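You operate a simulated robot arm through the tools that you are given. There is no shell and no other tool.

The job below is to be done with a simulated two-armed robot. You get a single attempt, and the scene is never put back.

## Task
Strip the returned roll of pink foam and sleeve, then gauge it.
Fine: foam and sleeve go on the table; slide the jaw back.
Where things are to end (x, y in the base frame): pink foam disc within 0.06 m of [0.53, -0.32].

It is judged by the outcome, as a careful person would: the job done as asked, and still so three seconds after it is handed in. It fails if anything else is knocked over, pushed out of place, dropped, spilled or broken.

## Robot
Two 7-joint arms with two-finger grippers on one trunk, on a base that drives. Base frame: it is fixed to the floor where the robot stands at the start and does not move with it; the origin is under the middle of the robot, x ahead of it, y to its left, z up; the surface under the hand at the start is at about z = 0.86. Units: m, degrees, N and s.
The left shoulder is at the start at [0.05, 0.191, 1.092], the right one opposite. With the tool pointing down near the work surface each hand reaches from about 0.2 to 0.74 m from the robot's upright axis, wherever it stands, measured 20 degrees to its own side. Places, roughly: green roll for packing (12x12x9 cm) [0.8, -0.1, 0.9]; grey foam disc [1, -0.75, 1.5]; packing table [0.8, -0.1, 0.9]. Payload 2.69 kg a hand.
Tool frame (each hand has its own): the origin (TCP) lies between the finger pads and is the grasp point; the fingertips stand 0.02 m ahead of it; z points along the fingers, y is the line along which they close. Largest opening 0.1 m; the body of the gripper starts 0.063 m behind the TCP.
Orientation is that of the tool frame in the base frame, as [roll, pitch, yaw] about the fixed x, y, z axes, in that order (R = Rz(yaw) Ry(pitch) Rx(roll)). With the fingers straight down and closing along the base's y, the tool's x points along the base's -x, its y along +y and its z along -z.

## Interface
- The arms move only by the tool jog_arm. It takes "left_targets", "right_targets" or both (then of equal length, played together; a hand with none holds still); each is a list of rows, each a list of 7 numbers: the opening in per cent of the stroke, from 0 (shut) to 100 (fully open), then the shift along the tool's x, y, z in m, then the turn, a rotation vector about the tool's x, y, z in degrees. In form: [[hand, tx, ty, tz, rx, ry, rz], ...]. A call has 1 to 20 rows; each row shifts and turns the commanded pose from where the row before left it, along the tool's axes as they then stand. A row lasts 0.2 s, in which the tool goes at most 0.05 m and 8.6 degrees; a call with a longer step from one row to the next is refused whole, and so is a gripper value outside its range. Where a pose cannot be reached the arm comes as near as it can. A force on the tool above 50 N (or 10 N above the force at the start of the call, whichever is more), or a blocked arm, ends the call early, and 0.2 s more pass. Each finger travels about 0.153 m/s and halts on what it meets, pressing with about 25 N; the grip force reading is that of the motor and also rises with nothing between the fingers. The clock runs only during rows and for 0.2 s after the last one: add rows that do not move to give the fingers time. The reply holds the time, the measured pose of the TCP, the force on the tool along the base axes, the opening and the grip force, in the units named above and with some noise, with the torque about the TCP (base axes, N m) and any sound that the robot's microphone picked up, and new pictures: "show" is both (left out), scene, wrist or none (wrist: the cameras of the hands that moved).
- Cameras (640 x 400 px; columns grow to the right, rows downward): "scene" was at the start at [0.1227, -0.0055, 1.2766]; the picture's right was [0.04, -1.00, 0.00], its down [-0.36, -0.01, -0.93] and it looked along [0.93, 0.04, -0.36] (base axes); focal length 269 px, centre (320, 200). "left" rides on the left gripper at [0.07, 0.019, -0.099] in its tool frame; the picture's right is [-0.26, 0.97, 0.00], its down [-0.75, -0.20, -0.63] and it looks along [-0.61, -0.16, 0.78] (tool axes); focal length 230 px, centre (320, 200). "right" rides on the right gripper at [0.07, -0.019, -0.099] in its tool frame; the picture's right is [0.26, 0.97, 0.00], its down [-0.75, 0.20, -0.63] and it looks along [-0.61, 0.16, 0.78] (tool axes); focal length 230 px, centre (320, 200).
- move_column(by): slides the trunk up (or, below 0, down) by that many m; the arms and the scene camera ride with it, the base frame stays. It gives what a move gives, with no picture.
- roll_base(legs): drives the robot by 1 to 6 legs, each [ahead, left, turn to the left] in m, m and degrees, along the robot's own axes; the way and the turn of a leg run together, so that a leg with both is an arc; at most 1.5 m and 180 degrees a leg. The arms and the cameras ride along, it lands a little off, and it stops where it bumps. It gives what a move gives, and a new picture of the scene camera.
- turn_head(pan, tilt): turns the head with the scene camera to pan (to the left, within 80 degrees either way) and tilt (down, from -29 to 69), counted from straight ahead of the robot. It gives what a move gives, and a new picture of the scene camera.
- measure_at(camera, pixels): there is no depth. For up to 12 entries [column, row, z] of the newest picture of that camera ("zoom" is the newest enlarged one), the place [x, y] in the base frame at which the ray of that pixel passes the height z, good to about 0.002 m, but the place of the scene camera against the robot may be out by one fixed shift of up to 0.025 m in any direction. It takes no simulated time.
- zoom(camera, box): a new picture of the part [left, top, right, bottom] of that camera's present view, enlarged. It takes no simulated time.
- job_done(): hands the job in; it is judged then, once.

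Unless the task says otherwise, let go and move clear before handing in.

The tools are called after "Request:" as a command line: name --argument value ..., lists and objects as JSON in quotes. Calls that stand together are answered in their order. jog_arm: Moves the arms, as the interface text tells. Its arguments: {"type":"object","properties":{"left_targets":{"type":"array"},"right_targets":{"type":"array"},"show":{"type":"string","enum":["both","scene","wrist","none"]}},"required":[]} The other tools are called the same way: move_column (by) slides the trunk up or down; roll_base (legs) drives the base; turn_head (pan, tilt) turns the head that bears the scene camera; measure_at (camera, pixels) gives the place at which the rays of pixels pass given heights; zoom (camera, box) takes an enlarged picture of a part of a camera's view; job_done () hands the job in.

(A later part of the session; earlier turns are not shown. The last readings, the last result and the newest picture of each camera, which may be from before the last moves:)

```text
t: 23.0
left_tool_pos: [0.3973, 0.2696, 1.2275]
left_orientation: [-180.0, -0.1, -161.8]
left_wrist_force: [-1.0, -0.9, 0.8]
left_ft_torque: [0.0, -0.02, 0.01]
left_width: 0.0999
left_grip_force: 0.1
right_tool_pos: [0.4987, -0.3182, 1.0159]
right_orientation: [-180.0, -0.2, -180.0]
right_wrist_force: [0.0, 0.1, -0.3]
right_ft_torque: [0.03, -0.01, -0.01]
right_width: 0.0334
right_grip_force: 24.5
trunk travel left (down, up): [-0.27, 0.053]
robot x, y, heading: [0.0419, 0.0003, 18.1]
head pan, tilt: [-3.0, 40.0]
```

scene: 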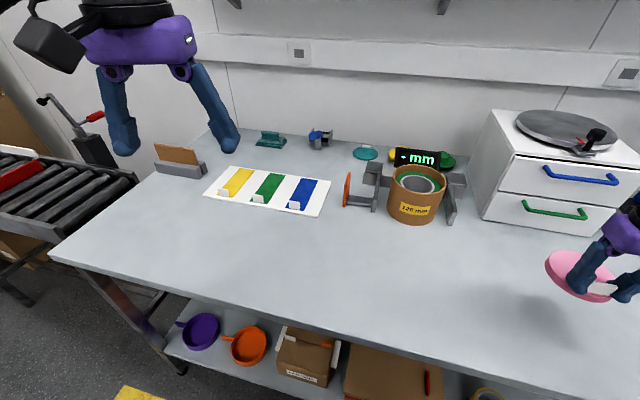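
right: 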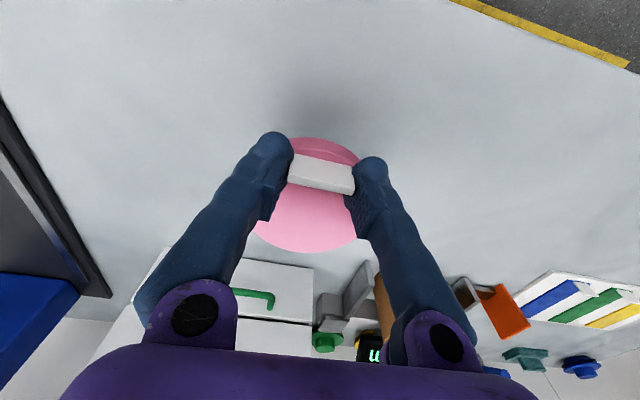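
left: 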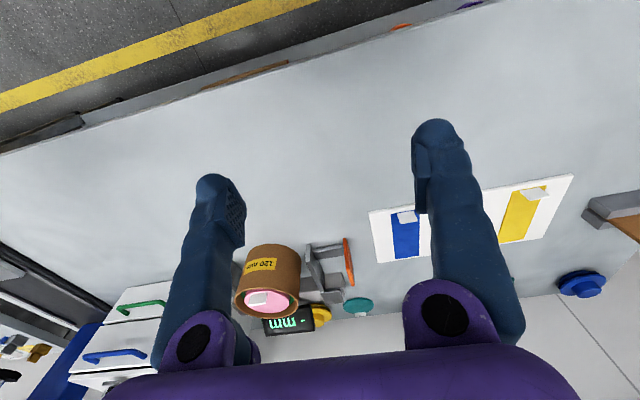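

The foam hangs level over open table, with its middle near (0.532,-0.318). I'll lower it, slowly near the table, until it touches.

Request:
jog_arm --right_targets '[[10, 0, 0, 0.04, 0, 0, 0], [10, 0, 0, 0.03, 0, 0, 0], [10, 0, 0, 0.02, 0, 0, 0], [10, 0, 0, 0.01, 0, 0, 0], [10, 0, 0, 0.005, 0, 0, 0], [10, 0, 0, 0, 0, 0, 0]]' --show "both"

Request:
turn_head --pan -50 --tilt 40

```text
t: 24.4
left_tool_pos: [0.3979, 0.2699, 1.2282]
left_orientation: [180.0, -0.1, -161.9]
left_wrist_force: [-0.7, -0.5, 0.7]
left_ft_torque: [-0.01, 0.01, 0.0]
left_width: 0.1003
left_grip_force: 0.0
right_tool_pos: [0.4994, -0.3199, 0.9117]
right_orientation: [-180.0, -0.2, -179.9]
right_wrist_force: [0.2, -0.3, 0.2]
right_ft_torque: [-0.01, -0.02, -0.03]
right_width: 0.0336
right_grip_force: 24.8
trunk travel left (down, up): [-0.27, 0.053]
robot x, y, heading: [0.0431, 0.0017, 18.3]
head pan, tilt: [-3.0, 40.0]
```

scene: 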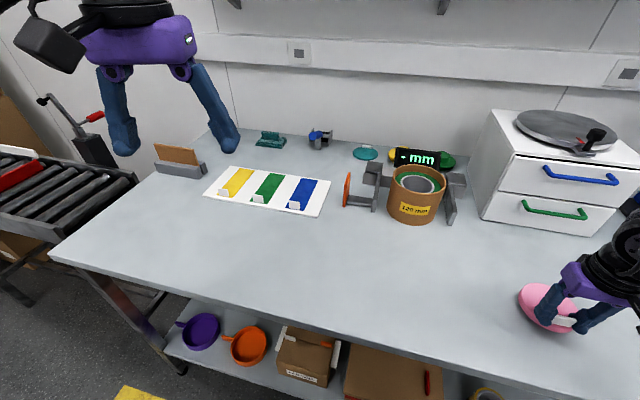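
right: 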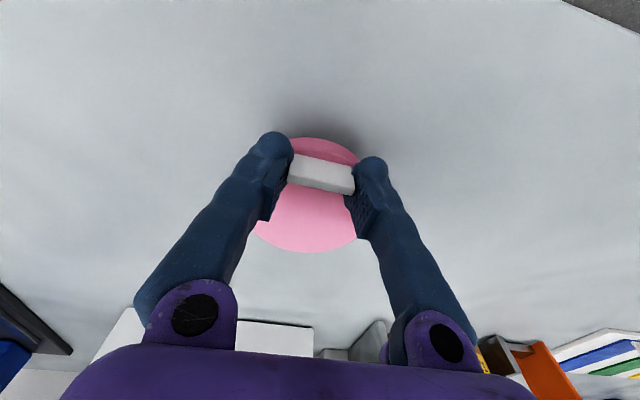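

```text
t: 25.6
left_tool_pos: [0.3978, 0.2695, 1.2278]
left_orientation: [-180.0, -0.1, -161.9]
left_wrist_force: [-0.9, 0.2, 1.3]
left_ft_torque: [0.01, 0.0, 0.03]
left_width: 0.1004
left_grip_force: 0.0
right_tool_pos: [0.498, -0.3193, 0.9123]
right_orientation: [-179.9, -0.2, 180.0]
right_wrist_force: [-0.1, 0.4, -1.1]
right_ft_torque: [0.02, -0.02, 0.01]
right_width: 0.0331
right_grip_force: 25.4
trunk travel left (down, up): [-0.27, 0.053]
robot x, y, heading: [0.041, 0.0002, 18.0]
head pan, tilt: [-50.0, 40.0]
```

scene: 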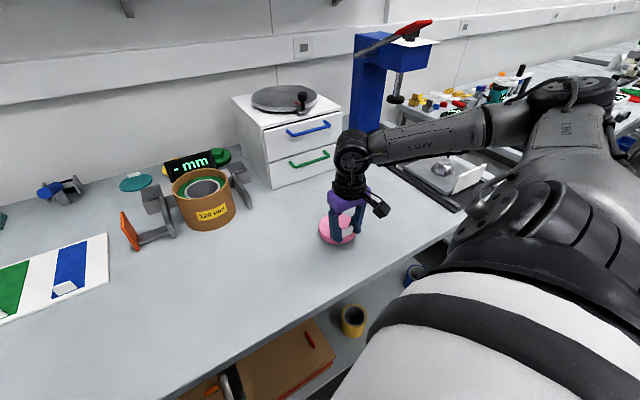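

The foam at (338,229) is a little above the table, with its shadow close by and no contact force yet. I'll go down in 3 mm steps.

Request:
jog_arm --right_targets '[[10, 0, 0, 0.003, 0, 0, 0], [10, 0, 0, 0.003, 0, 0, 0], [10, 0, 0, 0.003, 0, 0, 0], [10, 0, 0, 0, 0, 0, 0]]' --show "none"

Request:
zoom --camera "scene" --box '[290, 180, 410, 260]'

```text
t: 26.6
left_tool_pos: [0.3982, 0.2707, 1.2269]
left_orientation: [179.9, -0.1, -162.0]
left_wrist_force: [-0.9, 0.7, -0.1]
left_ft_torque: [-0.01, 0.02, -0.03]
left_width: 0.0999
left_grip_force: 0.0
right_tool_pos: [0.499, -0.3193, 0.9024]
right_orientation: [-180.0, -0.2, -180.0]
right_wrist_force: [0.1, 0.4, -0.6]
right_ft_torque: [-0.05, -0.03, 0.05]
right_width: 0.0334
right_grip_force: 25.3
trunk travel left (down, up): [-0.27, 0.053]
robot x, y, heading: [0.045, 0.0005, 17.9]
head pan, tilt: [-50.0, 40.0]
```

```text
5.00 times, centred on (350, 220) of scene
```

zoom: 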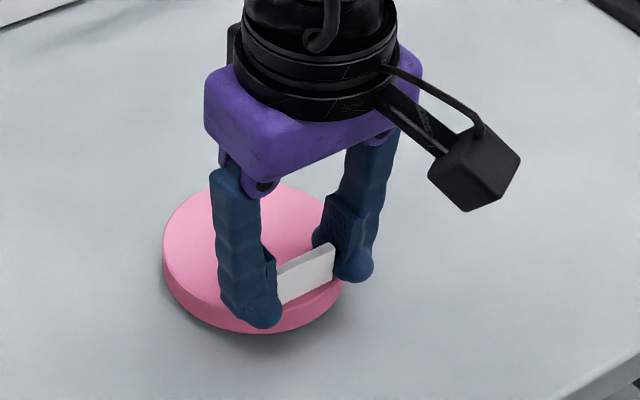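

Request:
jog_arm --right_targets '[[10, 0, 0, 0.002, 0, 0, 0], [10, 0, 0, 0.002, 0, 0, 0], [10, 0, 0, 0.002, 0, 0, 0], [10, 0, 0, 0, 0, 0, 0]]' --show "none"

Request:
zoom --camera "scene" --box '[290, 180, 410, 260]'

```text
t: 27.6
left_tool_pos: [0.3982, 0.2705, 1.2271]
left_orientation: [180.0, -0.1, -161.9]
left_wrist_force: [-0.2, -0.1, 0.6]
left_ft_torque: [-0.01, -0.01, -0.01]
left_width: 0.1002
left_grip_force: 0.0
right_tool_pos: [0.4969, -0.3205, 0.8969]
right_orientation: [180.0, -0.2, 179.9]
right_wrist_force: [0.0, 0.4, -0.1]
right_ft_torque: [-0.01, -0.01, -0.02]
right_width: 0.0334
right_grip_force: 24.9
trunk travel left (down, up): [-0.27, 0.053]
robot x, y, heading: [0.0468, -0.0021, 18.1]
head pan, tilt: [-50.0, 40.0]
```

```text
5.00 times, centred on (350, 220) of scene
```

zoom: 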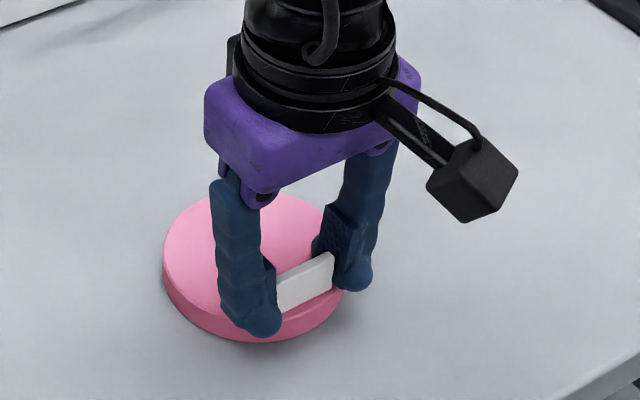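

There is still no force, but the foam's shadow is closing in under its edge. Continuing down in 2 mm steps.

Request:
jog_arm --right_targets '[[10, 0, 0, 0.002, 0, 0, 0], [10, 0, 0, 0.002, 0, 0, 0], [10, 0, 0, 0.002, 0, 0, 0], [10, 0, 0, 0, 0, 0, 0]]' --show "none"

Request:
zoom --camera "scene" --box '[290, 180, 410, 260]'

```text
t: 28.6
left_tool_pos: [0.395, 0.2725, 1.2287]
left_orientation: [-179.8, 0.0, -161.9]
left_wrist_force: [-0.2, -0.6, 0.2]
left_ft_torque: [0.0, -0.01, -0.01]
left_width: 0.1
left_grip_force: 0.0
right_tool_pos: [0.498, -0.3196, 0.8953]
right_orientation: [-179.9, 0.3, 180.0]
right_wrist_force: [-1.6, -4.6, 39.5]
right_ft_torque: [-0.06, 0.14, -0.01]
right_width: 0.0333
right_grip_force: 24.8
trunk travel left (down, up): [-0.27, 0.053]
robot x, y, heading: [0.0411, 0.0004, 18.0]
head pan, tilt: [-50.0, 40.0]
```

```text
5.00 times, centred on (350, 220) of scene
```

zoom: 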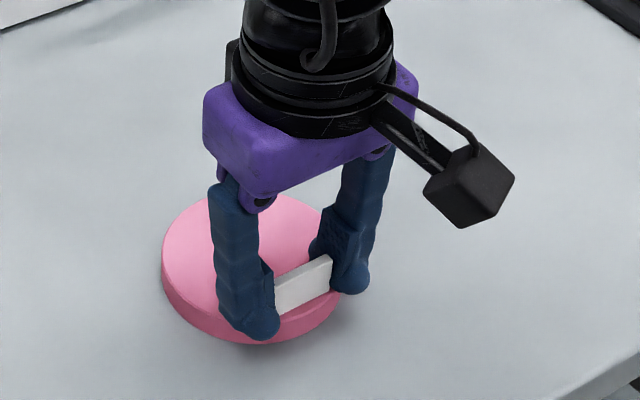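

There's firm contact now (39.5 N), so the foam rests on the table. I'll relax upward 4 mm, open, and withdraw straight up.

Request:
jog_arm --right_targets '[[10, 0, 0, -0.004, 0, 0, 0], [25, 0, 0, 0, 0, 0, 0], [40, 0, 0, 0, 0, 0, 0], [54, 0, 0, 0, 0, 0, 0], [54, 0, 0, 0, 0, 0, 0], [54, 0, 0, -0.02, 0, 0, 0], [54, 0, 0, -0.04, 0, 0, 0], [54, 0, 0, -0.05, 0, 0, 0], [54, 0, 0, -0.05, 0, 0, 0], [54, 0, 0, -0.05, 0, 0, 0], [54, 0, 0, 0, 0, 0, 0]]' --show "both"

Request:
measure_at --camera "right" --pixels '[[320, 200, 0.875]]'

```text
t: 31.0
left_tool_pos: [0.3967, 0.2697, 1.2279]
left_orientation: [-180.0, 0.0, -162.0]
left_wrist_force: [-0.3, 0.3, 0.5]
left_ft_torque: [-0.02, -0.02, 0.04]
left_width: 0.1001
left_grip_force: 0.0
right_tool_pos: [0.4986, -0.3206, 1.1048]
right_orientation: [180.0, -0.2, 180.0]
right_wrist_force: [-0.2, -0.1, -0.2]
right_ft_torque: [0.03, -0.01, -0.02]
right_width: 0.054
right_grip_force: 0.0
trunk travel left (down, up): [-0.27, 0.053]
robot x, y, heading: [0.047, 0.0008, 18.0]
head pan, tilt: [-50.0, 40.0]
```

scene: 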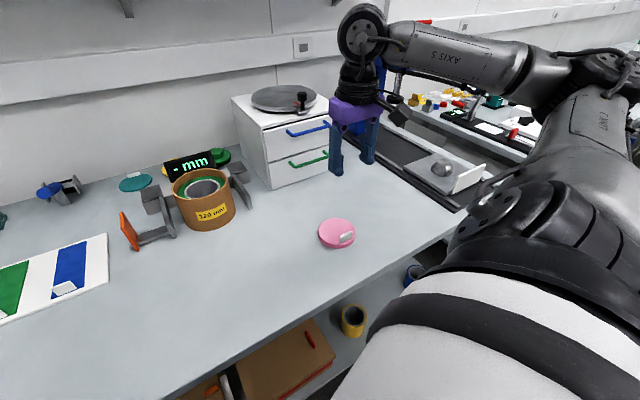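
right: 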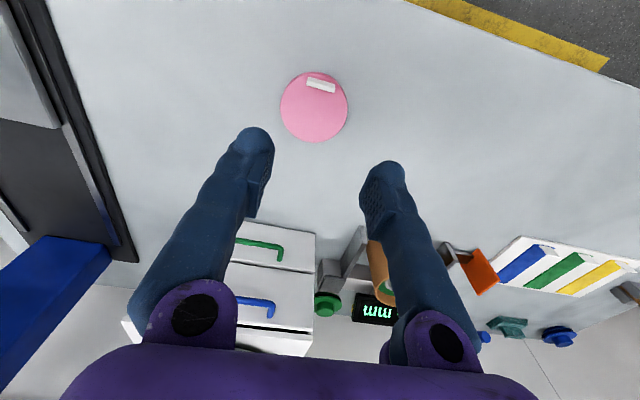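

```text
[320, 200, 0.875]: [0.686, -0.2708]
```

Request:
measure_at --camera "right" --pixels '[[314, 108, 0.875], [281, 107, 0.875], [348, 110, 0.875], [314, 74, 0.875], [312, 142, 0.875]]'

Request:
turn_head --pan -23 --tilt 40

Request:
zoom --camera "scene" --box '[220, 120, 380, 240]'

```text
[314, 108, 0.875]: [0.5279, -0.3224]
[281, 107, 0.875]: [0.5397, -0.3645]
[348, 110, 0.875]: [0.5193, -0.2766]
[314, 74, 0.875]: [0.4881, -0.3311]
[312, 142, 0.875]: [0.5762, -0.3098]
```

```text
t: 31.9
left_tool_pos: [0.3979, 0.2701, 1.2268]
left_orientation: [180.0, 0.0, -161.9]
left_wrist_force: [1.3, -0.2, 0.8]
left_ft_torque: [-0.02, 0.0, 0.04]
left_width: 0.0999
left_grip_force: 0.0
right_tool_pos: [0.4987, -0.3208, 1.1039]
right_orientation: [-180.0, -0.2, -179.9]
right_wrist_force: [0.2, -1.0, 0.5]
right_ft_torque: [0.02, 0.04, -0.01]
right_width: 0.054
right_grip_force: 0.1
trunk travel left (down, up): [-0.27, 0.053]
robot x, y, heading: [0.0442, -0.001, 18.0]
head pan, tilt: [-23.0, 40.0]
```

scene: 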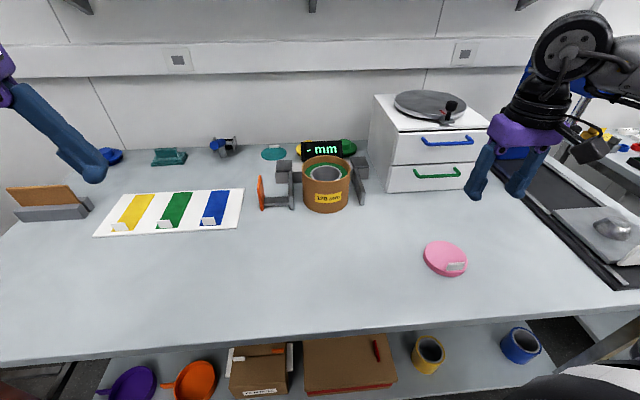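

```text
3.33 times, centred on (300, 180) of scene
```

zoom: 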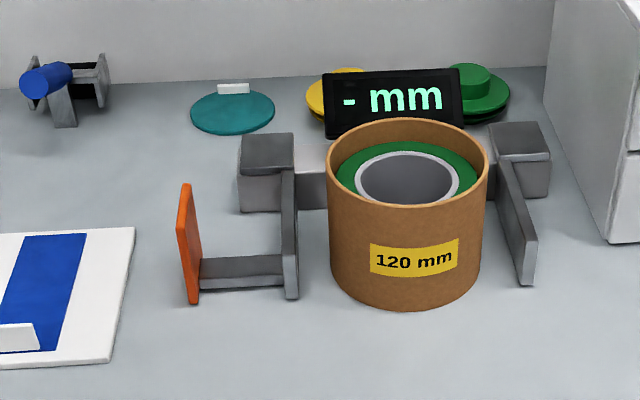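

The foam lies at (0.528,-0.322), as asked. Next is the sleeve: I'll turn the right hand a quarter turn so that it closes along x, and bring it above the near rim at about (0.717,-0.067).

Request:
jog_arm --right_targets '[[54, 0, 0, 0, 0, 0, -8.2], [54, 0, 0, 0, 0, 0, -8.2], [54, 0, 0, 0, 0, 0, -8.2], [54, 0, 0, 0, 0, 0, -8.2], [54, 0, 0, 0, 0, 0, -8.2], [54, 0, 0, 0, 0, 0, -8.2], [54, 0, 0, 0, 0, 0, -8.2], [54, 0, 0, 0, 0, 0, -8.2], [54, 0, 0, 0, 0, 0, -8.2], [54, 0, 0, 0, 0, 0, -8.2], [54, 0, 0, 0, 0, 0, -8], [54, 0, 0, 0, 0, 0, 0]]' --show "none"

Request:
jog_arm --right_targets '[[54, -0.03, -0.025, 0, 0, 0, 0], [54, -0.03, -0.025, 0, 0, 0, 0], [54, -0.03, -0.025, 0, 0, 0, 0], [54, -0.03, -0.025, 0, 0, 0, 0], [54, -0.03, -0.025, 0, 0, 0, 0], [54, -0.03, -0.025, 0, 0, 0, 0], [54, -0.03, -0.025, 0, 0, 0, 0], [54, 0, 0, 0, 0, 0, 0]]' --show "both"

```text
t: 34.5
left_tool_pos: [0.397, 0.2713, 1.2263]
left_orientation: [-180.0, -0.1, -161.8]
left_wrist_force: [0.0, 0.9, 0.3]
left_ft_torque: [0.0, 0.0, 0.0]
left_width: 0.0998
left_grip_force: 0.0
right_tool_pos: [0.4129, -0.1858, 1.1311]
right_orientation: [179.6, 0.2, -97.5]
right_wrist_force: [-0.6, 0.5, 0.0]
right_ft_torque: [0.01, -0.02, 0.05]
right_width: 0.0538
right_grip_force: 0.1
right hand out of reach, approached as far as the arm can: row 6, 7, 8, 9, 10, 11
trunk travel left (down, up): [-0.27, 0.053]
robot x, y, heading: [0.0408, -0.0006, 17.9]
head pan, tilt: [-23.0, 40.0]
```

```text
t: 36.3
left_tool_pos: [0.3983, 0.2697, 1.2279]
left_orientation: [179.9, -0.1, -161.9]
left_wrist_force: [0.0, -0.2, 0.2]
left_ft_torque: [0.02, -0.01, 0.0]
left_width: 0.0996
left_grip_force: 0.0
right_tool_pos: [0.5071, -0.0405, 1.1359]
right_orientation: [179.7, 0.4, -97.6]
right_wrist_force: [0.2, 0.5, 0.1]
right_ft_torque: [0.0, -0.02, -0.03]
right_width: 0.054
right_grip_force: 0.0
right hand out of reach, approached as far as the arm can: row 2, 3, 4, 5, 6, 7
trunk travel left (down, up): [-0.27, 0.053]
robot x, y, heading: [0.0457, -0.0021, 18.1]
head pan, tilt: [-23.0, 40.0]
```

scene: 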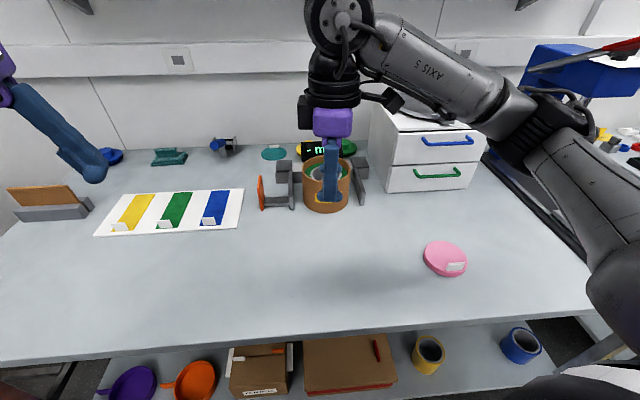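
right: 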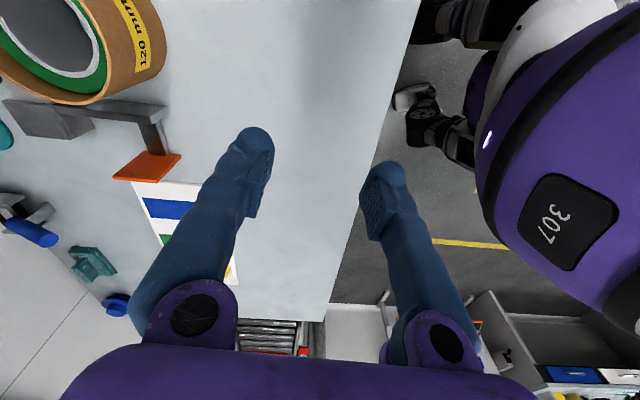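

Turning that way ran out of wrist travel: the hand stopped at yaw -97.6° and (0.507,-0.04). Nothing was touched. I'll turn back part way to yaw -135°, which suits gripping the near-left rim, and check that the pose is held.

Request:
jog_arm --right_targets '[[54, 0, 0, 0, 0, 0, 7.5], [54, 0, 0, 0, 0, 0, 7.5], [54, 0, 0, 0, 0, 0, 7.5], [54, 0, 0, 0, 0, 0, 7.5], [54, 0, 0, 0, 0, 0, 7.5], [54, 0, 0, 0, 0, 0, 0]]' --show "none"

```text
t: 37.7
left_tool_pos: [0.3996, 0.2698, 1.2269]
left_orientation: [-180.0, -0.2, -161.8]
left_wrist_force: [0.1, 0.9, -0.1]
left_ft_torque: [0.01, 0.01, -0.02]
left_width: 0.0999
left_grip_force: 0.1
right_tool_pos: [0.5061, -0.0392, 1.135]
right_orientation: [179.5, 0.0, -135.2]
right_wrist_force: [0.2, 0.4, -0.4]
right_ft_torque: [-0.02, -0.03, 0.02]
right_width: 0.0542
right_grip_force: 0.0
trunk travel left (down, up): [-0.27, 0.053]
robot x, y, heading: [0.0464, -0.0045, 18.1]
head pan, tilt: [-23.0, 40.0]
```

The yaw is -135.2° and held. Now I'll move at height to above the near-left rim, (0.736,-0.022).

Request:
jog_arm --right_targets '[[54, -0.0291, -0.0251, 0.005, 0, 0, 0], [54, -0.0291, -0.0251, 0.005, 0, 0, 0], [54, -0.0291, -0.0251, 0.005, 0, 0, 0], [54, -0.0291, -0.0251, 0.005, 0, 0, 0], [54, -0.0291, -0.0251, 0.005, 0, 0, 0], [54, -0.0291, -0.0251, 0.005, 0, 0, 0], [54, 0, 0, 0, 0, 0, 0]]' --show "both"

```text
t: 39.3
left_tool_pos: [0.3978, 0.2701, 1.2271]
left_orientation: [180.0, -0.1, -161.9]
left_wrist_force: [-0.4, -0.9, 0.5]
left_ft_torque: [0.0, 0.0, -0.03]
left_width: 0.0998
left_grip_force: 0.1
right_tool_pos: [0.7067, -0.0232, 1.1084]
right_orientation: [179.6, 0.2, -135.2]
right_wrist_force: [-0.1, -0.1, -0.1]
right_ft_torque: [0.02, -0.01, 0.0]
right_width: 0.0538
right_grip_force: 0.1
right hand out of reach, approached as far as the arm can: row 6
trunk travel left (down, up): [-0.27, 0.053]
robot x, y, heading: [0.044, 0.0016, 17.8]
head pan, tilt: [-23.0, 40.0]
```

scene: 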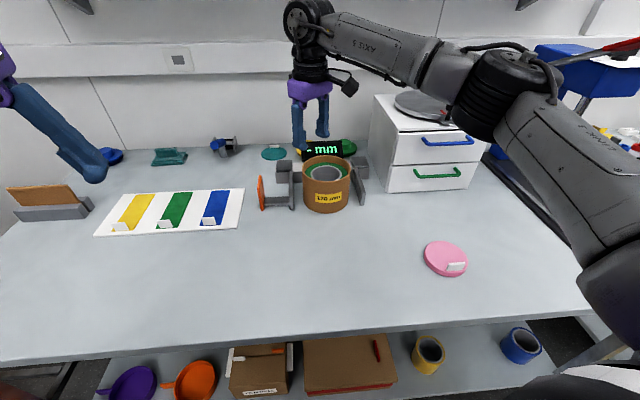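
right: 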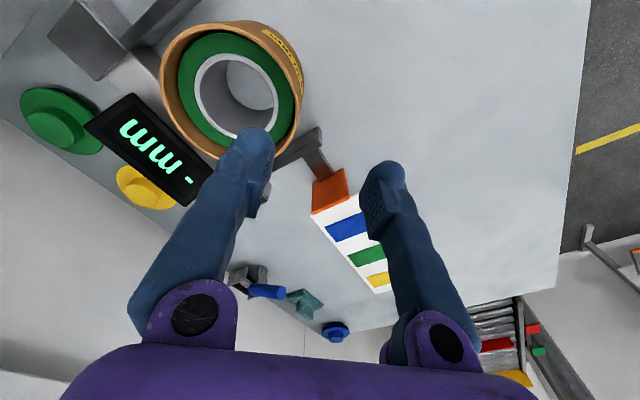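

The reach ends at x=0.707 with this yaw, so the near-left rim is awkward. I'll back off and try the mirrored grip, with yaw 135° for the near-right rim at (0.736,-0.112).

Request:
jog_arm --right_targets '[[54, 0.0437, -0.0107, -0.01, 0, 0, 0], [54, 0.0437, -0.0107, -0.01, 0, 0, 0], [54, 0, 0, 0, 0, 0, 8.2], [54, 0, 0, 0, 0, 0, 8.2], [54, 0, 0, 0, 0, 0, 8.2], [54, 0, 0, 0, 0, 0, 8.2], [54, 0, 0, 0, 0, 0, 8.2], [54, 0, 0, 0, 0, 0, 8.2], [54, 0, 0, 0, 0, 0, 8.2], [54, 0, 0, 0, 0, 0, 8.2], [54, 0, 0, 0, 0, 0, 8.2], [54, 0, 0, 0, 0, 0, 8.2], [54, 0, 0, 0, 0, 0, 7.8], [54, 0, 0, 0, 0, 0, 0]]' --show "both"

```text
t: 42.3
left_tool_pos: [0.3976, 0.2697, 1.2267]
left_orientation: [-179.9, -0.1, -161.9]
left_wrist_force: [0.0, 0.8, 0.6]
left_ft_torque: [0.01, 0.02, 0.01]
left_width: 0.0998
left_grip_force: 0.2
right_tool_pos: [0.6615, -0.1016, 1.1264]
right_orientation: [179.9, -0.4, 135.0]
right_wrist_force: [-0.7, -0.2, 0.1]
right_ft_torque: [-0.01, 0.02, -0.01]
right_width: 0.0543
right_grip_force: 0.1
trunk travel left (down, up): [-0.27, 0.053]
robot x, y, heading: [0.0464, 0.0004, 18.0]
head pan, tilt: [-23.0, 40.0]
```

scene: 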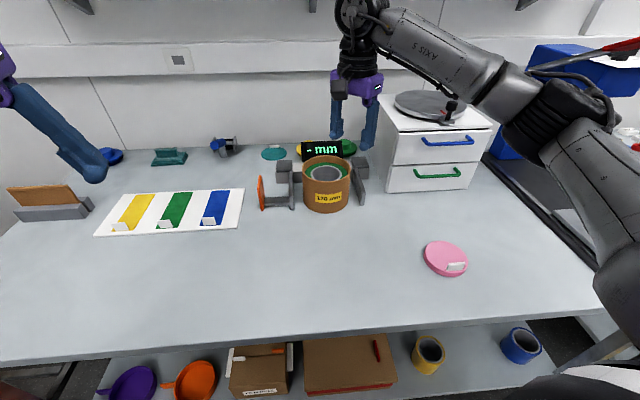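
right: 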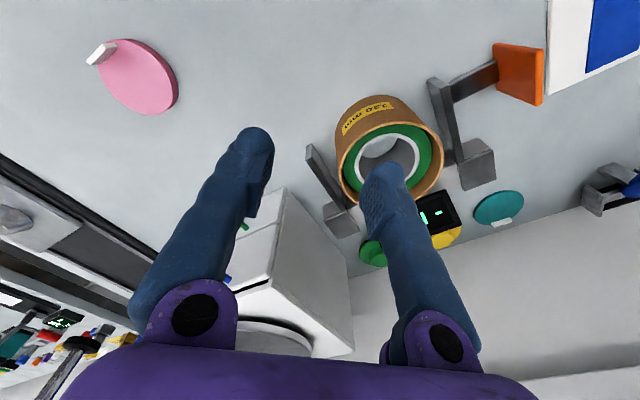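

Yaw 135° is held comfortably. I'll enlarge the sleeve's rim in the wrist view and measure it.

Request:
zoom --camera "right" --box '[300, 80, 480, 220]'

Request:
zoom --camera "scene" --box '[280, 140, 380, 220]'

```text
2.86 times, centred on (390, 150) of right
```

zoom: 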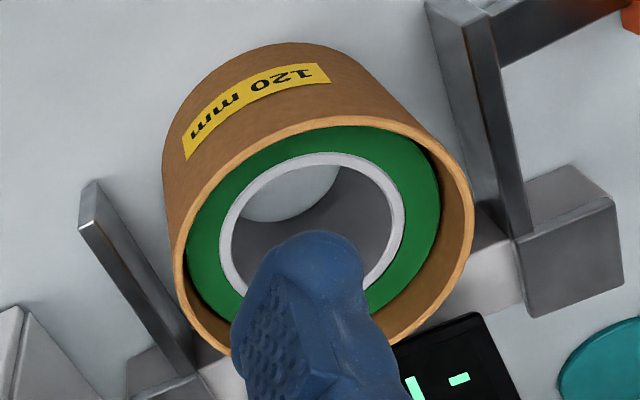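

```text
5.00 times, centred on (330, 180) of scene
```

zoom: 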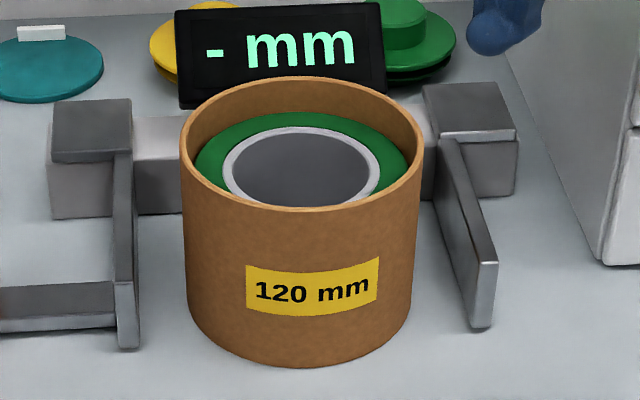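

Request:
measure_at --camera "zoom" --pixels '[[173, 265, 0.97], [186, 255, 0.97], [230, 165, 0.97], [330, 117, 0.97], [400, 125, 0.97], [473, 200, 0.97], [390, 342, 0.97], [215, 350, 0.97]]'

```text
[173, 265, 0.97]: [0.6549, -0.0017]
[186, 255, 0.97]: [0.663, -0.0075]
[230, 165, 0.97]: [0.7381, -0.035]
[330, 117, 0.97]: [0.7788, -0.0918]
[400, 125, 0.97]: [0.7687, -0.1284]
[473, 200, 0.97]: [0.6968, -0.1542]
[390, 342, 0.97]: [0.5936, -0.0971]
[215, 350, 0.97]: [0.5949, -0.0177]
```

Those were read on the wrong enlargement (the newest was the scene's). I'll redo it with the wrist picture.

Request:
zoom --camera "right" --box '[300, 80, 480, 220]'

Request:
measure_at --camera "zoom" --pixels '[[173, 265, 0.97], [186, 255, 0.97], [230, 165, 0.97], [330, 117, 0.97], [400, 125, 0.97], [473, 200, 0.97], [390, 342, 0.97], [215, 350, 0.97], [330, 117, 0.98], [173, 265, 0.98], [473, 200, 0.98]]'

```text
2.86 times, centred on (390, 150) of right
```

zoom: 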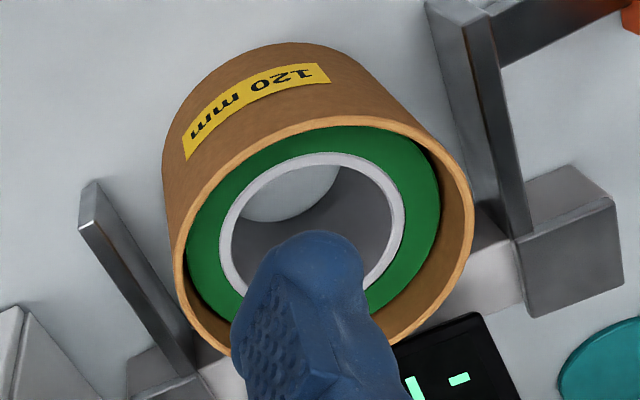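

```text
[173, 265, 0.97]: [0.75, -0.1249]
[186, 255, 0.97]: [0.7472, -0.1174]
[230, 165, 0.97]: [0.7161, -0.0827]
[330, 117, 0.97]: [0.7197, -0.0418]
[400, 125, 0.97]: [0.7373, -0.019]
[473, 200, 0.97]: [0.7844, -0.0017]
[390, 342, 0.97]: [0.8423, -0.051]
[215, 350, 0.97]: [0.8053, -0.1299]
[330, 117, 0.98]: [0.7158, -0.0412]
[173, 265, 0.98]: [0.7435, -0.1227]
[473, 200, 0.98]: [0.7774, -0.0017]
```

The circle fits a centre of (0.780,-0.0675), a radius of 0.0655 and a wall of about 4 mm. The grip point on the near-right rim is therefore (0.735,-0.112). I'll move above it to z≈1.03.

Request:
jog_arm --right_targets '[[45, -0.0149, 0.0111, 0.024, 0, 0, 0], [45, -0.0149, 0.0111, 0.024, 0, 0, 0], [45, -0.0149, 0.0111, 0.024, 0, 0, 0], [45, -0.015, 0.0111, 0.024, 0, 0, 0], [45, 0, 0, 0, 0, 0, 0]]' --show "wrist"

Request:
zoom --camera "right" --box '[200, 60, 440, 240]'

Request:
zoom --camera "scene" --box '[280, 120, 400, 220]'

```text
t: 43.5
left_tool_pos: [0.398, 0.2706, 1.2288]
left_orientation: [180.0, -0.2, -162.0]
left_wrist_force: [1.2, 0.8, 0.4]
left_ft_torque: [0.01, 0.0, -0.01]
left_width: 0.1001
left_grip_force: 0.2
right_tool_pos: [0.7363, -0.1115, 1.0306]
right_orientation: [-179.9, -0.7, 135.2]
right_wrist_force: [-0.6, 0.7, -0.1]
right_ft_torque: [-0.01, 0.01, 0.02]
right_width: 0.0447
right_grip_force: 0.0
trunk travel left (down, up): [-0.27, 0.053]
robot x, y, heading: [0.0415, -0.0004, 17.8]
head pan, tilt: [-23.0, 40.0]
```

right: 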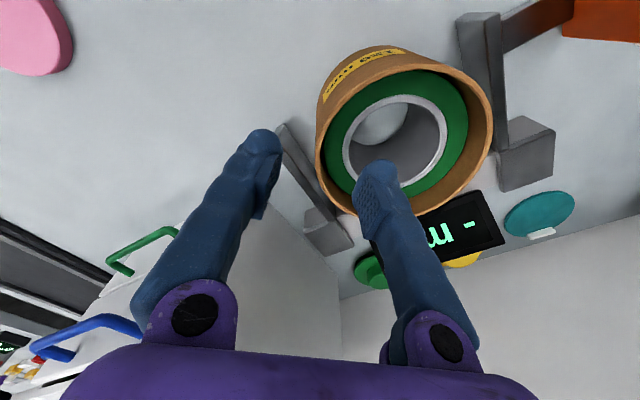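

```text
2.22 times, centred on (320, 150) of right
```

zoom: 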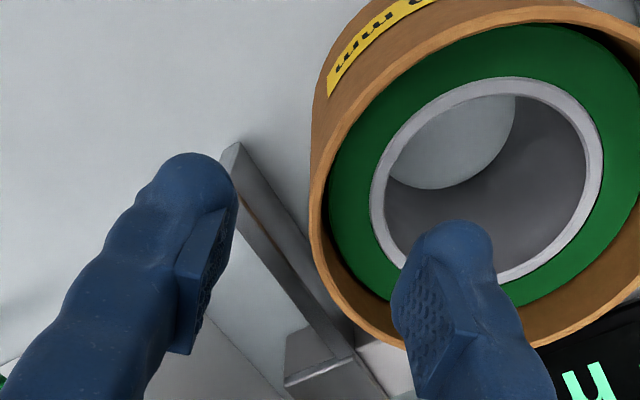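

```text
4.00 times, centred on (340, 170) of scene
```

zoom: 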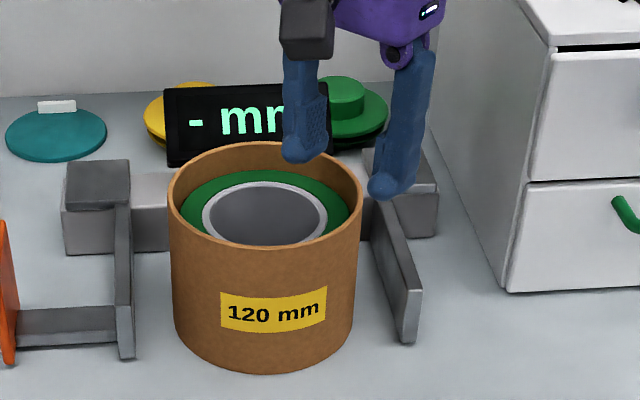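

The fingers stand on either side of the rim's near-right edge. I'll go down to about z=0.99 and check.

Request:
jog_arm --right_targets '[[45, 0, 0, 0.015, 0, 0, 0], [45, 0, 0, 0.015, 0, 0, 0], [45, 0, 0, 0.007, 0, 0, 0], [45, 0, 0, 0, 0, 0, 0]]' --show "wrist"

Request:
zoom --camera "right" --box '[200, 60, 440, 240]'

Request:
zoom --camera "scene" --box '[280, 120, 400, 220]'

```text
t: 44.5
left_tool_pos: [0.3974, 0.27, 1.2283]
left_orientation: [-180.0, -0.1, -161.9]
left_wrist_force: [-0.5, -0.3, -0.3]
left_ft_torque: [-0.03, 0.0, -0.01]
left_width: 0.0997
left_grip_force: 0.2
right_tool_pos: [0.734, -0.1107, 0.9938]
right_orientation: [-180.0, -0.6, 135.1]
right_wrist_force: [-0.3, -0.1, -0.2]
right_ft_torque: [0.0, -0.01, 0.03]
right_width: 0.0449
right_grip_force: 0.0
trunk travel left (down, up): [-0.27, 0.053]
robot x, y, heading: [0.0437, -0.0011, 18.2]
head pan, tilt: [-23.0, 40.0]
```

right: 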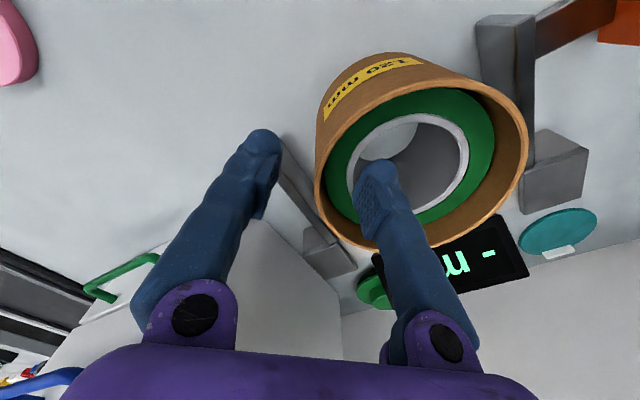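

```text
2.22 times, centred on (320, 150) of right
```

zoom: 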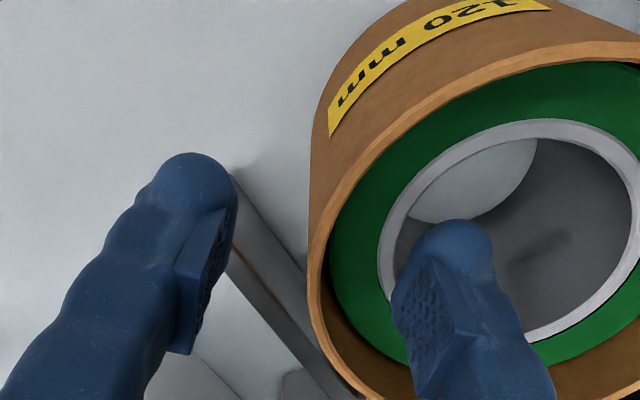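

```text
4.00 times, centred on (340, 170) of scene
```

zoom: 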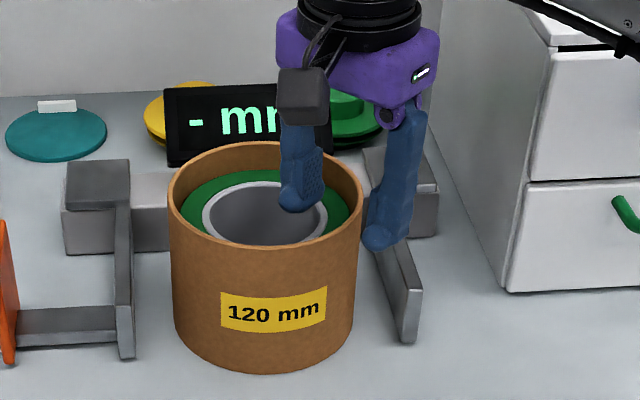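

The rim's edge at (317,180) lies midway between the fingers, and nothing is touching. Down 18 mm more.

Request:
jog_arm --right_targets '[[45, 0, 0, 0.006, 0, 0, 0], [45, 0, 0, 0.006, 0, 0, 0], [45, 0, 0, 0.005, 0, 0, 0], [45, 0, 0, 0, 0, 0, 0]]' --show "wrist"

Request:
zoom --camera "right" --box '[200, 60, 440, 240]'

Request:
zoom --camera "scene" --box '[280, 120, 400, 220]'

```text
t: 45.5
left_tool_pos: [0.3982, 0.2701, 1.2271]
left_orientation: [-180.0, -0.1, -161.8]
left_wrist_force: [-0.1, 0.3, 0.1]
left_ft_torque: [0.01, -0.03, -0.02]
left_width: 0.1
left_grip_force: 0.0
right_tool_pos: [0.734, -0.1115, 0.9765]
right_orientation: [179.9, -0.4, 135.1]
right_wrist_force: [0.1, 0.5, 0.3]
right_ft_torque: [-0.02, -0.01, -0.01]
right_width: 0.0452
right_grip_force: 0.1
trunk travel left (down, up): [-0.27, 0.053]
robot x, y, heading: [0.0401, -0.004, 17.6]
head pan, tilt: [-23.0, 40.0]
```

right: 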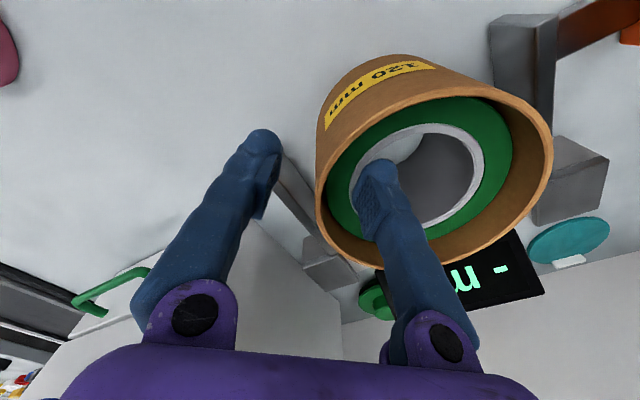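

```text
2.22 times, centred on (320, 150) of right
```

zoom: 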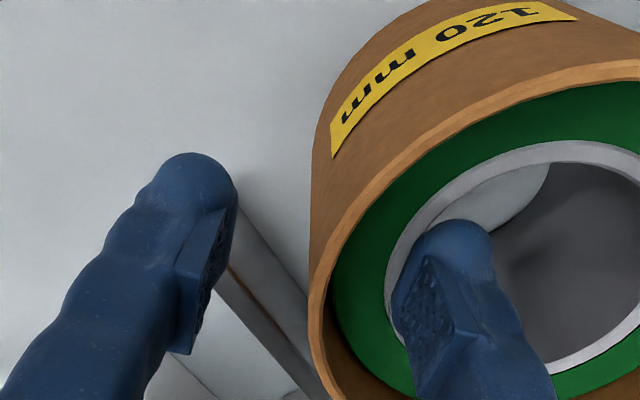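

```text
4.00 times, centred on (340, 170) of scene
```

zoom: 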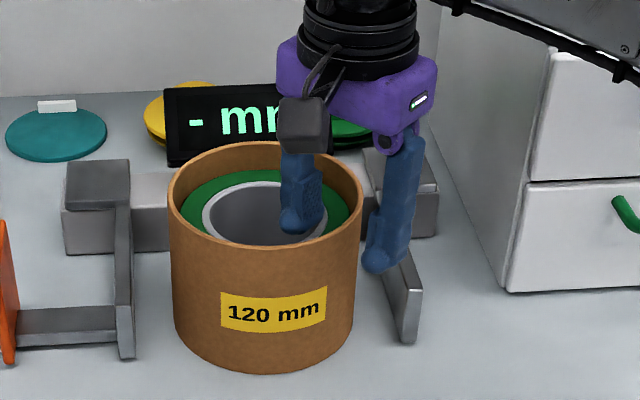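

The rim appears near the TCP level, so about 20 mm of wall lies between the pads. I'll close gently.

Request:
jog_arm --right_targets '[[35, 0, 0, 0, 0, 0, 0], [25, 0, 0, 0, 0, 0, 0], [17, 0, 0, 0, 0, 0, 0], [10, 0, 0, 0, 0, 0, 0], [3, 0, 0, 0, 0, 0, 0], [0, 0, 0, 0, 0, 0, 0], [0, 0, 0, 0, 0, 0, 0]]' --show "wrist"

Request:
zoom --camera "scene" --box '[280, 120, 400, 220]'

```text
t: 47.1
left_tool_pos: [0.3984, 0.2693, 1.227]
left_orientation: [-180.0, -0.1, -161.9]
left_wrist_force: [0.5, 0.6, -0.4]
left_ft_torque: [-0.01, 0.01, 0.0]
left_width: 0.1001
left_grip_force: 0.2
right_tool_pos: [0.7337, -0.1122, 0.976]
right_orientation: [-180.0, -0.4, 135.1]
right_wrist_force: [-0.7, 0.1, 0.4]
right_ft_torque: [-0.01, 0.03, 0.02]
right_width: 0.0059
right_grip_force: 25.2
trunk travel left (down, up): [-0.27, 0.053]
robot x, y, heading: [0.0459, 0.0016, 18.0]
head pan, tilt: [-23.0, 40.0]
```

right: 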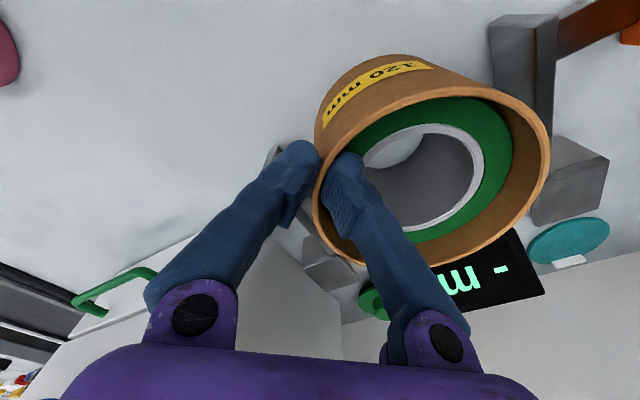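

```text
4.00 times, centred on (340, 170) of scene
```

zoom: 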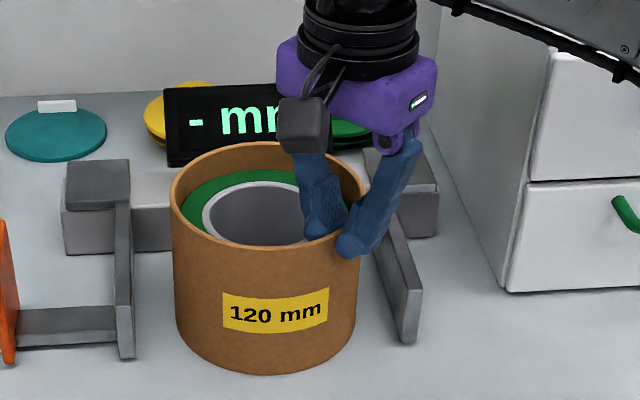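

The sleeve wall is gripped (width 6 mm, 25 N), and the sleeve barely shifted. Lifting slowly, and checking that the roll stays behind.

Request:
jog_arm --right_targets '[[0, 0, 0, -0.006, 0, 0, 0], [0, 0, 0, -0.006, 0, 0, 0], [0, 0, 0, -0.008, 0, 0, 0], [0, 0, 0, -0.01, 0, 0, 0], [0, 0, 0, 0, 0, 0, 0]]' --show "wrist"

Request:
zoom --camera "scene" --box '[270, 110, 400, 220]'

```text
t: 48.3
left_tool_pos: [0.3985, 0.2702, 1.2275]
left_orientation: [180.0, -0.2, -161.9]
left_wrist_force: [0.2, 1.4, 0.0]
left_ft_torque: [0.01, 0.01, -0.03]
left_width: 0.0999
left_grip_force: 0.0
right_tool_pos: [0.7342, -0.1134, 1.006]
right_orientation: [180.0, -0.5, 135.1]
right_wrist_force: [1.3, 0.2, -0.1]
right_ft_torque: [-0.01, 0.02, -0.01]
right_width: 0.006
right_grip_force: 25.0
trunk travel left (down, up): [-0.27, 0.053]
robot x, y, heading: [0.0415, 0.0014, 17.8]
head pan, tilt: [-23.0, 40.0]
```

right: 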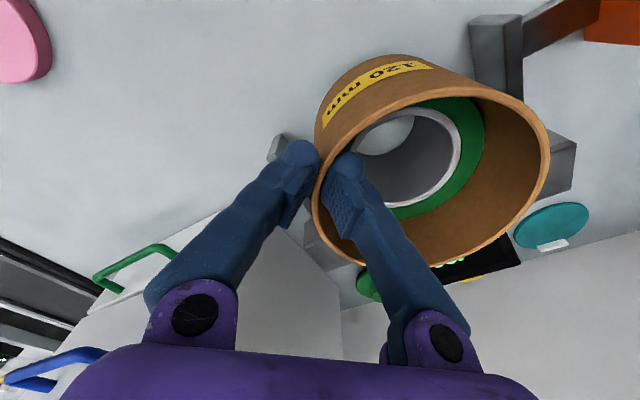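

```text
3.64 times, centred on (335, 165) of scene
```

zoom: 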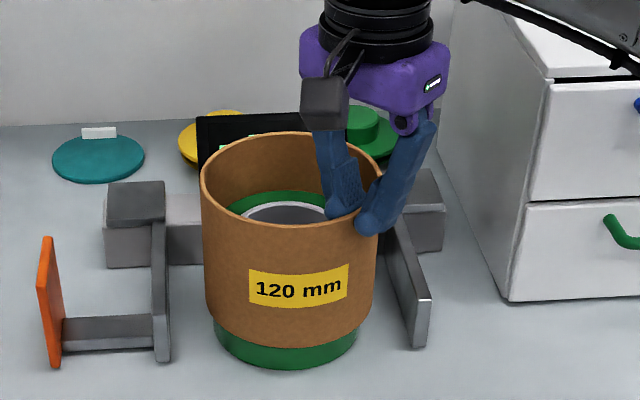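

The sleeve rises level, and the green roll stays on the table at (335,207 in the picture). I'll keep lifting until it clears the roll's top.

Request:
jog_arm --right_targets '[[0, 0, 0, -0.015, 0, 0, 0], [0, 0, 0, -0.015, 0, 0, 0], [0, 0, 0, -0.02, 0, 0, 0], [0, 0, 0, -0.02, 0, 0, 0], [0, 0, 0, -0.02, 0, 0, 0], [0, 0, 0, -0.02, 0, 0, 0], [0, 0, 0, 0, 0, 0, 0]]' --show "both"

Request:
zoom --camera "scene" --box '[240, 90, 400, 220]'

```text
t: 49.9
left_tool_pos: [0.3975, 0.2697, 1.2259]
left_orientation: [180.0, -0.1, -161.9]
left_wrist_force: [-0.2, -0.1, -0.3]
left_ft_torque: [-0.02, 0.01, -0.01]
left_width: 0.1
left_grip_force: 0.0
right_tool_pos: [0.734, -0.1123, 1.1165]
right_orientation: [180.0, -0.5, 135.2]
right_wrist_force: [-0.5, -0.3, -0.5]
right_ft_torque: [-0.06, 0.04, -0.02]
right_width: 0.0059
right_grip_force: 25.3
trunk travel left (down, up): [-0.27, 0.053]
robot x, y, heading: [0.0438, 0.0037, 17.9]
head pan, tilt: [-23.0, 40.0]
```

scene: 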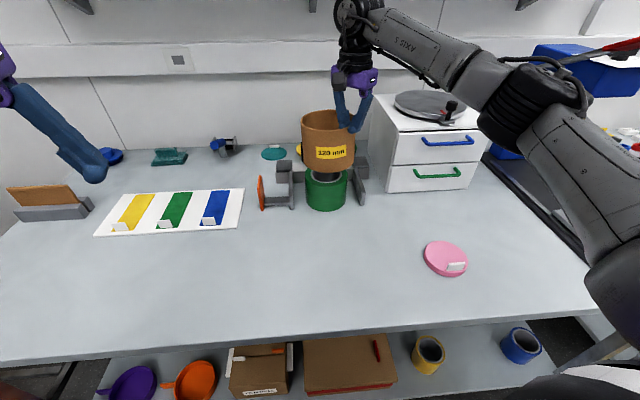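
right: 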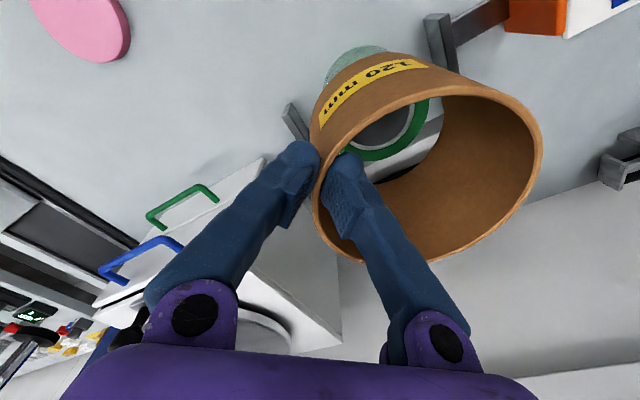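

```text
3.08 times, centred on (320, 155) of scene
```

zoom: 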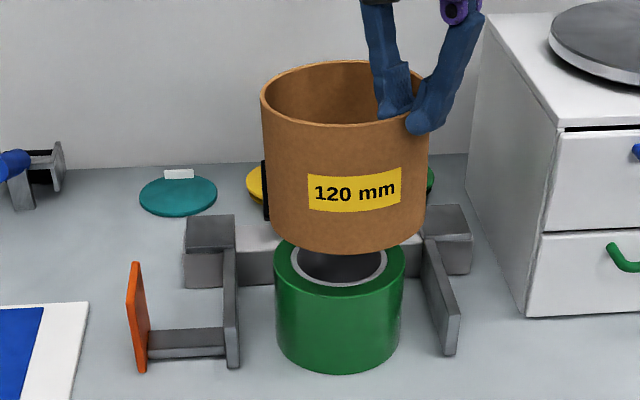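

The sleeve is fully off, with its bottom about 5 cm above the roll, and the roll is undisturbed. I'll carry the sleeve back over the clear table towards a centre of (0.60,-0.10).

Request:
jog_arm --right_targets '[[0, 0.0104, -0.015, 0, 0, 0, 0], [0, 0.0208, -0.0301, 0, 0, 0, 0], [0, 0.0208, -0.0301, 0, 0, 0, 0], [0, 0.0208, -0.0301, 0, 0, 0, 0], [0, 0.0208, -0.0301, 0, 0, 0, 0], [0, 0.0104, -0.015, 0, 0, 0, 0], [0, 0, 0, 0, 0, 0, 0]]' --show "both"

```text
t: 51.5
left_tool_pos: [0.3975, 0.2704, 1.2266]
left_orientation: [-180.0, -0.1, -161.9]
left_wrist_force: [0.7, 0.2, -0.2]
left_ft_torque: [-0.01, 0.0, -0.04]
left_width: 0.0999
left_grip_force: 0.0
right_tool_pos: [0.5529, -0.145, 1.117]
right_orientation: [180.0, -0.5, 135.1]
right_wrist_force: [0.7, -0.5, 0.3]
right_ft_torque: [-0.06, 0.05, 0.01]
right_width: 0.006
right_grip_force: 25.2
trunk travel left (down, up): [-0.27, 0.053]
robot x, y, heading: [0.0459, 0.0012, 18.2]
head pan, tilt: [-23.0, 40.0]
```

scene: 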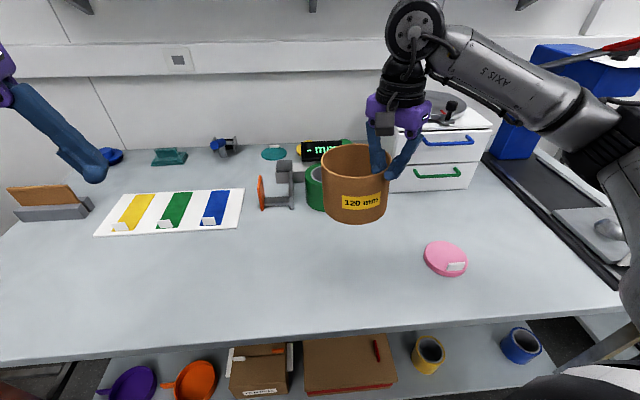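
right: 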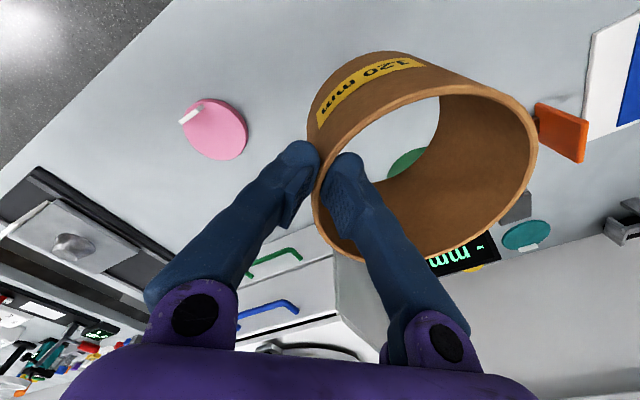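

The sleeve hangs level above open table. Lowering it to just above where it stood before (TCP 0.976 at table contact).

Request:
jog_arm --right_targets '[[0, 0, 0, 0.03, 0, 0, 0], [0, 0, 0, 0.03, 0, 0, 0], [0, 0, 0, 0.03, 0, 0, 0], [0, 0, 0, 0.025, 0, 0, 0], [0, 0, 0, 0.015, 0, 0, 0], [0, 0, 0, 0.004, 0, 0, 0], [0, 0, 0, 0.003, 0, 0, 0], [0, 0, 0, 0, 0, 0, 0]]' --show "scene"

```text
t: 53.3
left_tool_pos: [0.3982, 0.2693, 1.2268]
left_orientation: [-179.9, -0.1, -161.9]
left_wrist_force: [-0.8, 0.4, 0.0]
left_ft_torque: [-0.03, 0.0, 0.0]
left_width: 0.1
left_grip_force: 0.1
right_tool_pos: [0.5543, -0.1442, 0.9795]
right_orientation: [180.0, -0.6, 135.1]
right_wrist_force: [0.5, 0.4, -0.8]
right_ft_torque: [0.01, 0.03, 0.0]
right_width: 0.0057
right_grip_force: 24.9
trunk travel left (down, up): [-0.27, 0.053]
robot x, y, heading: [0.045, 0.0013, 17.9]
head pan, tilt: [-23.0, 40.0]
```

scene: 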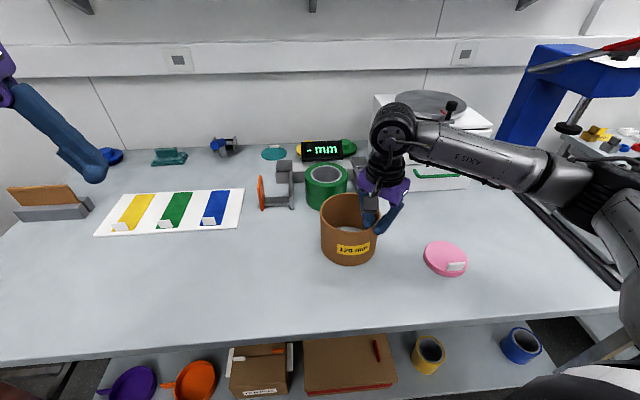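

Request:
jog_arm --right_targets '[[0, 0, 0, 0.002, 0, 0, 0], [0, 0, 0, 0.002, 0, 0, 0], [0, 0, 0, 0.001, 0, 0, 0], [0, 0, 0, 0, 0, 0, 0]]' --show "none"

Request:
zoom --camera "scene" --box '[290, 170, 420, 280]'

```text
t: 54.3
left_tool_pos: [0.3979, 0.2695, 1.2271]
left_orientation: [-180.0, -0.1, -161.9]
left_wrist_force: [-0.4, 0.5, -0.4]
left_ft_torque: [0.02, 0.0, -0.05]
left_width: 0.1002
left_grip_force: 0.0
right_tool_pos: [0.5536, -0.143, 0.977]
right_orientation: [179.8, -0.4, 135.1]
right_wrist_force: [0.3, -1.9, 8.2]
right_ft_torque: [0.04, 0.07, -0.01]
right_width: 0.0061
right_grip_force: 24.7
trunk travel left (down, up): [-0.27, 0.053]
robot x, y, heading: [0.0436, 0.0004, 18.2]
head pan, tilt: [-23.0, 40.0]
```

```text
3.64 times, centred on (355, 225) of scene
```

zoom: 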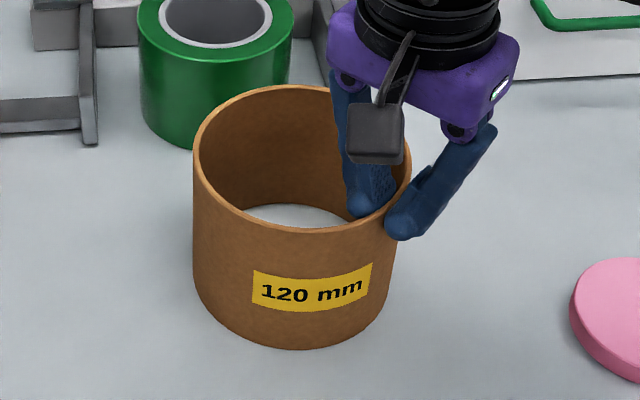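

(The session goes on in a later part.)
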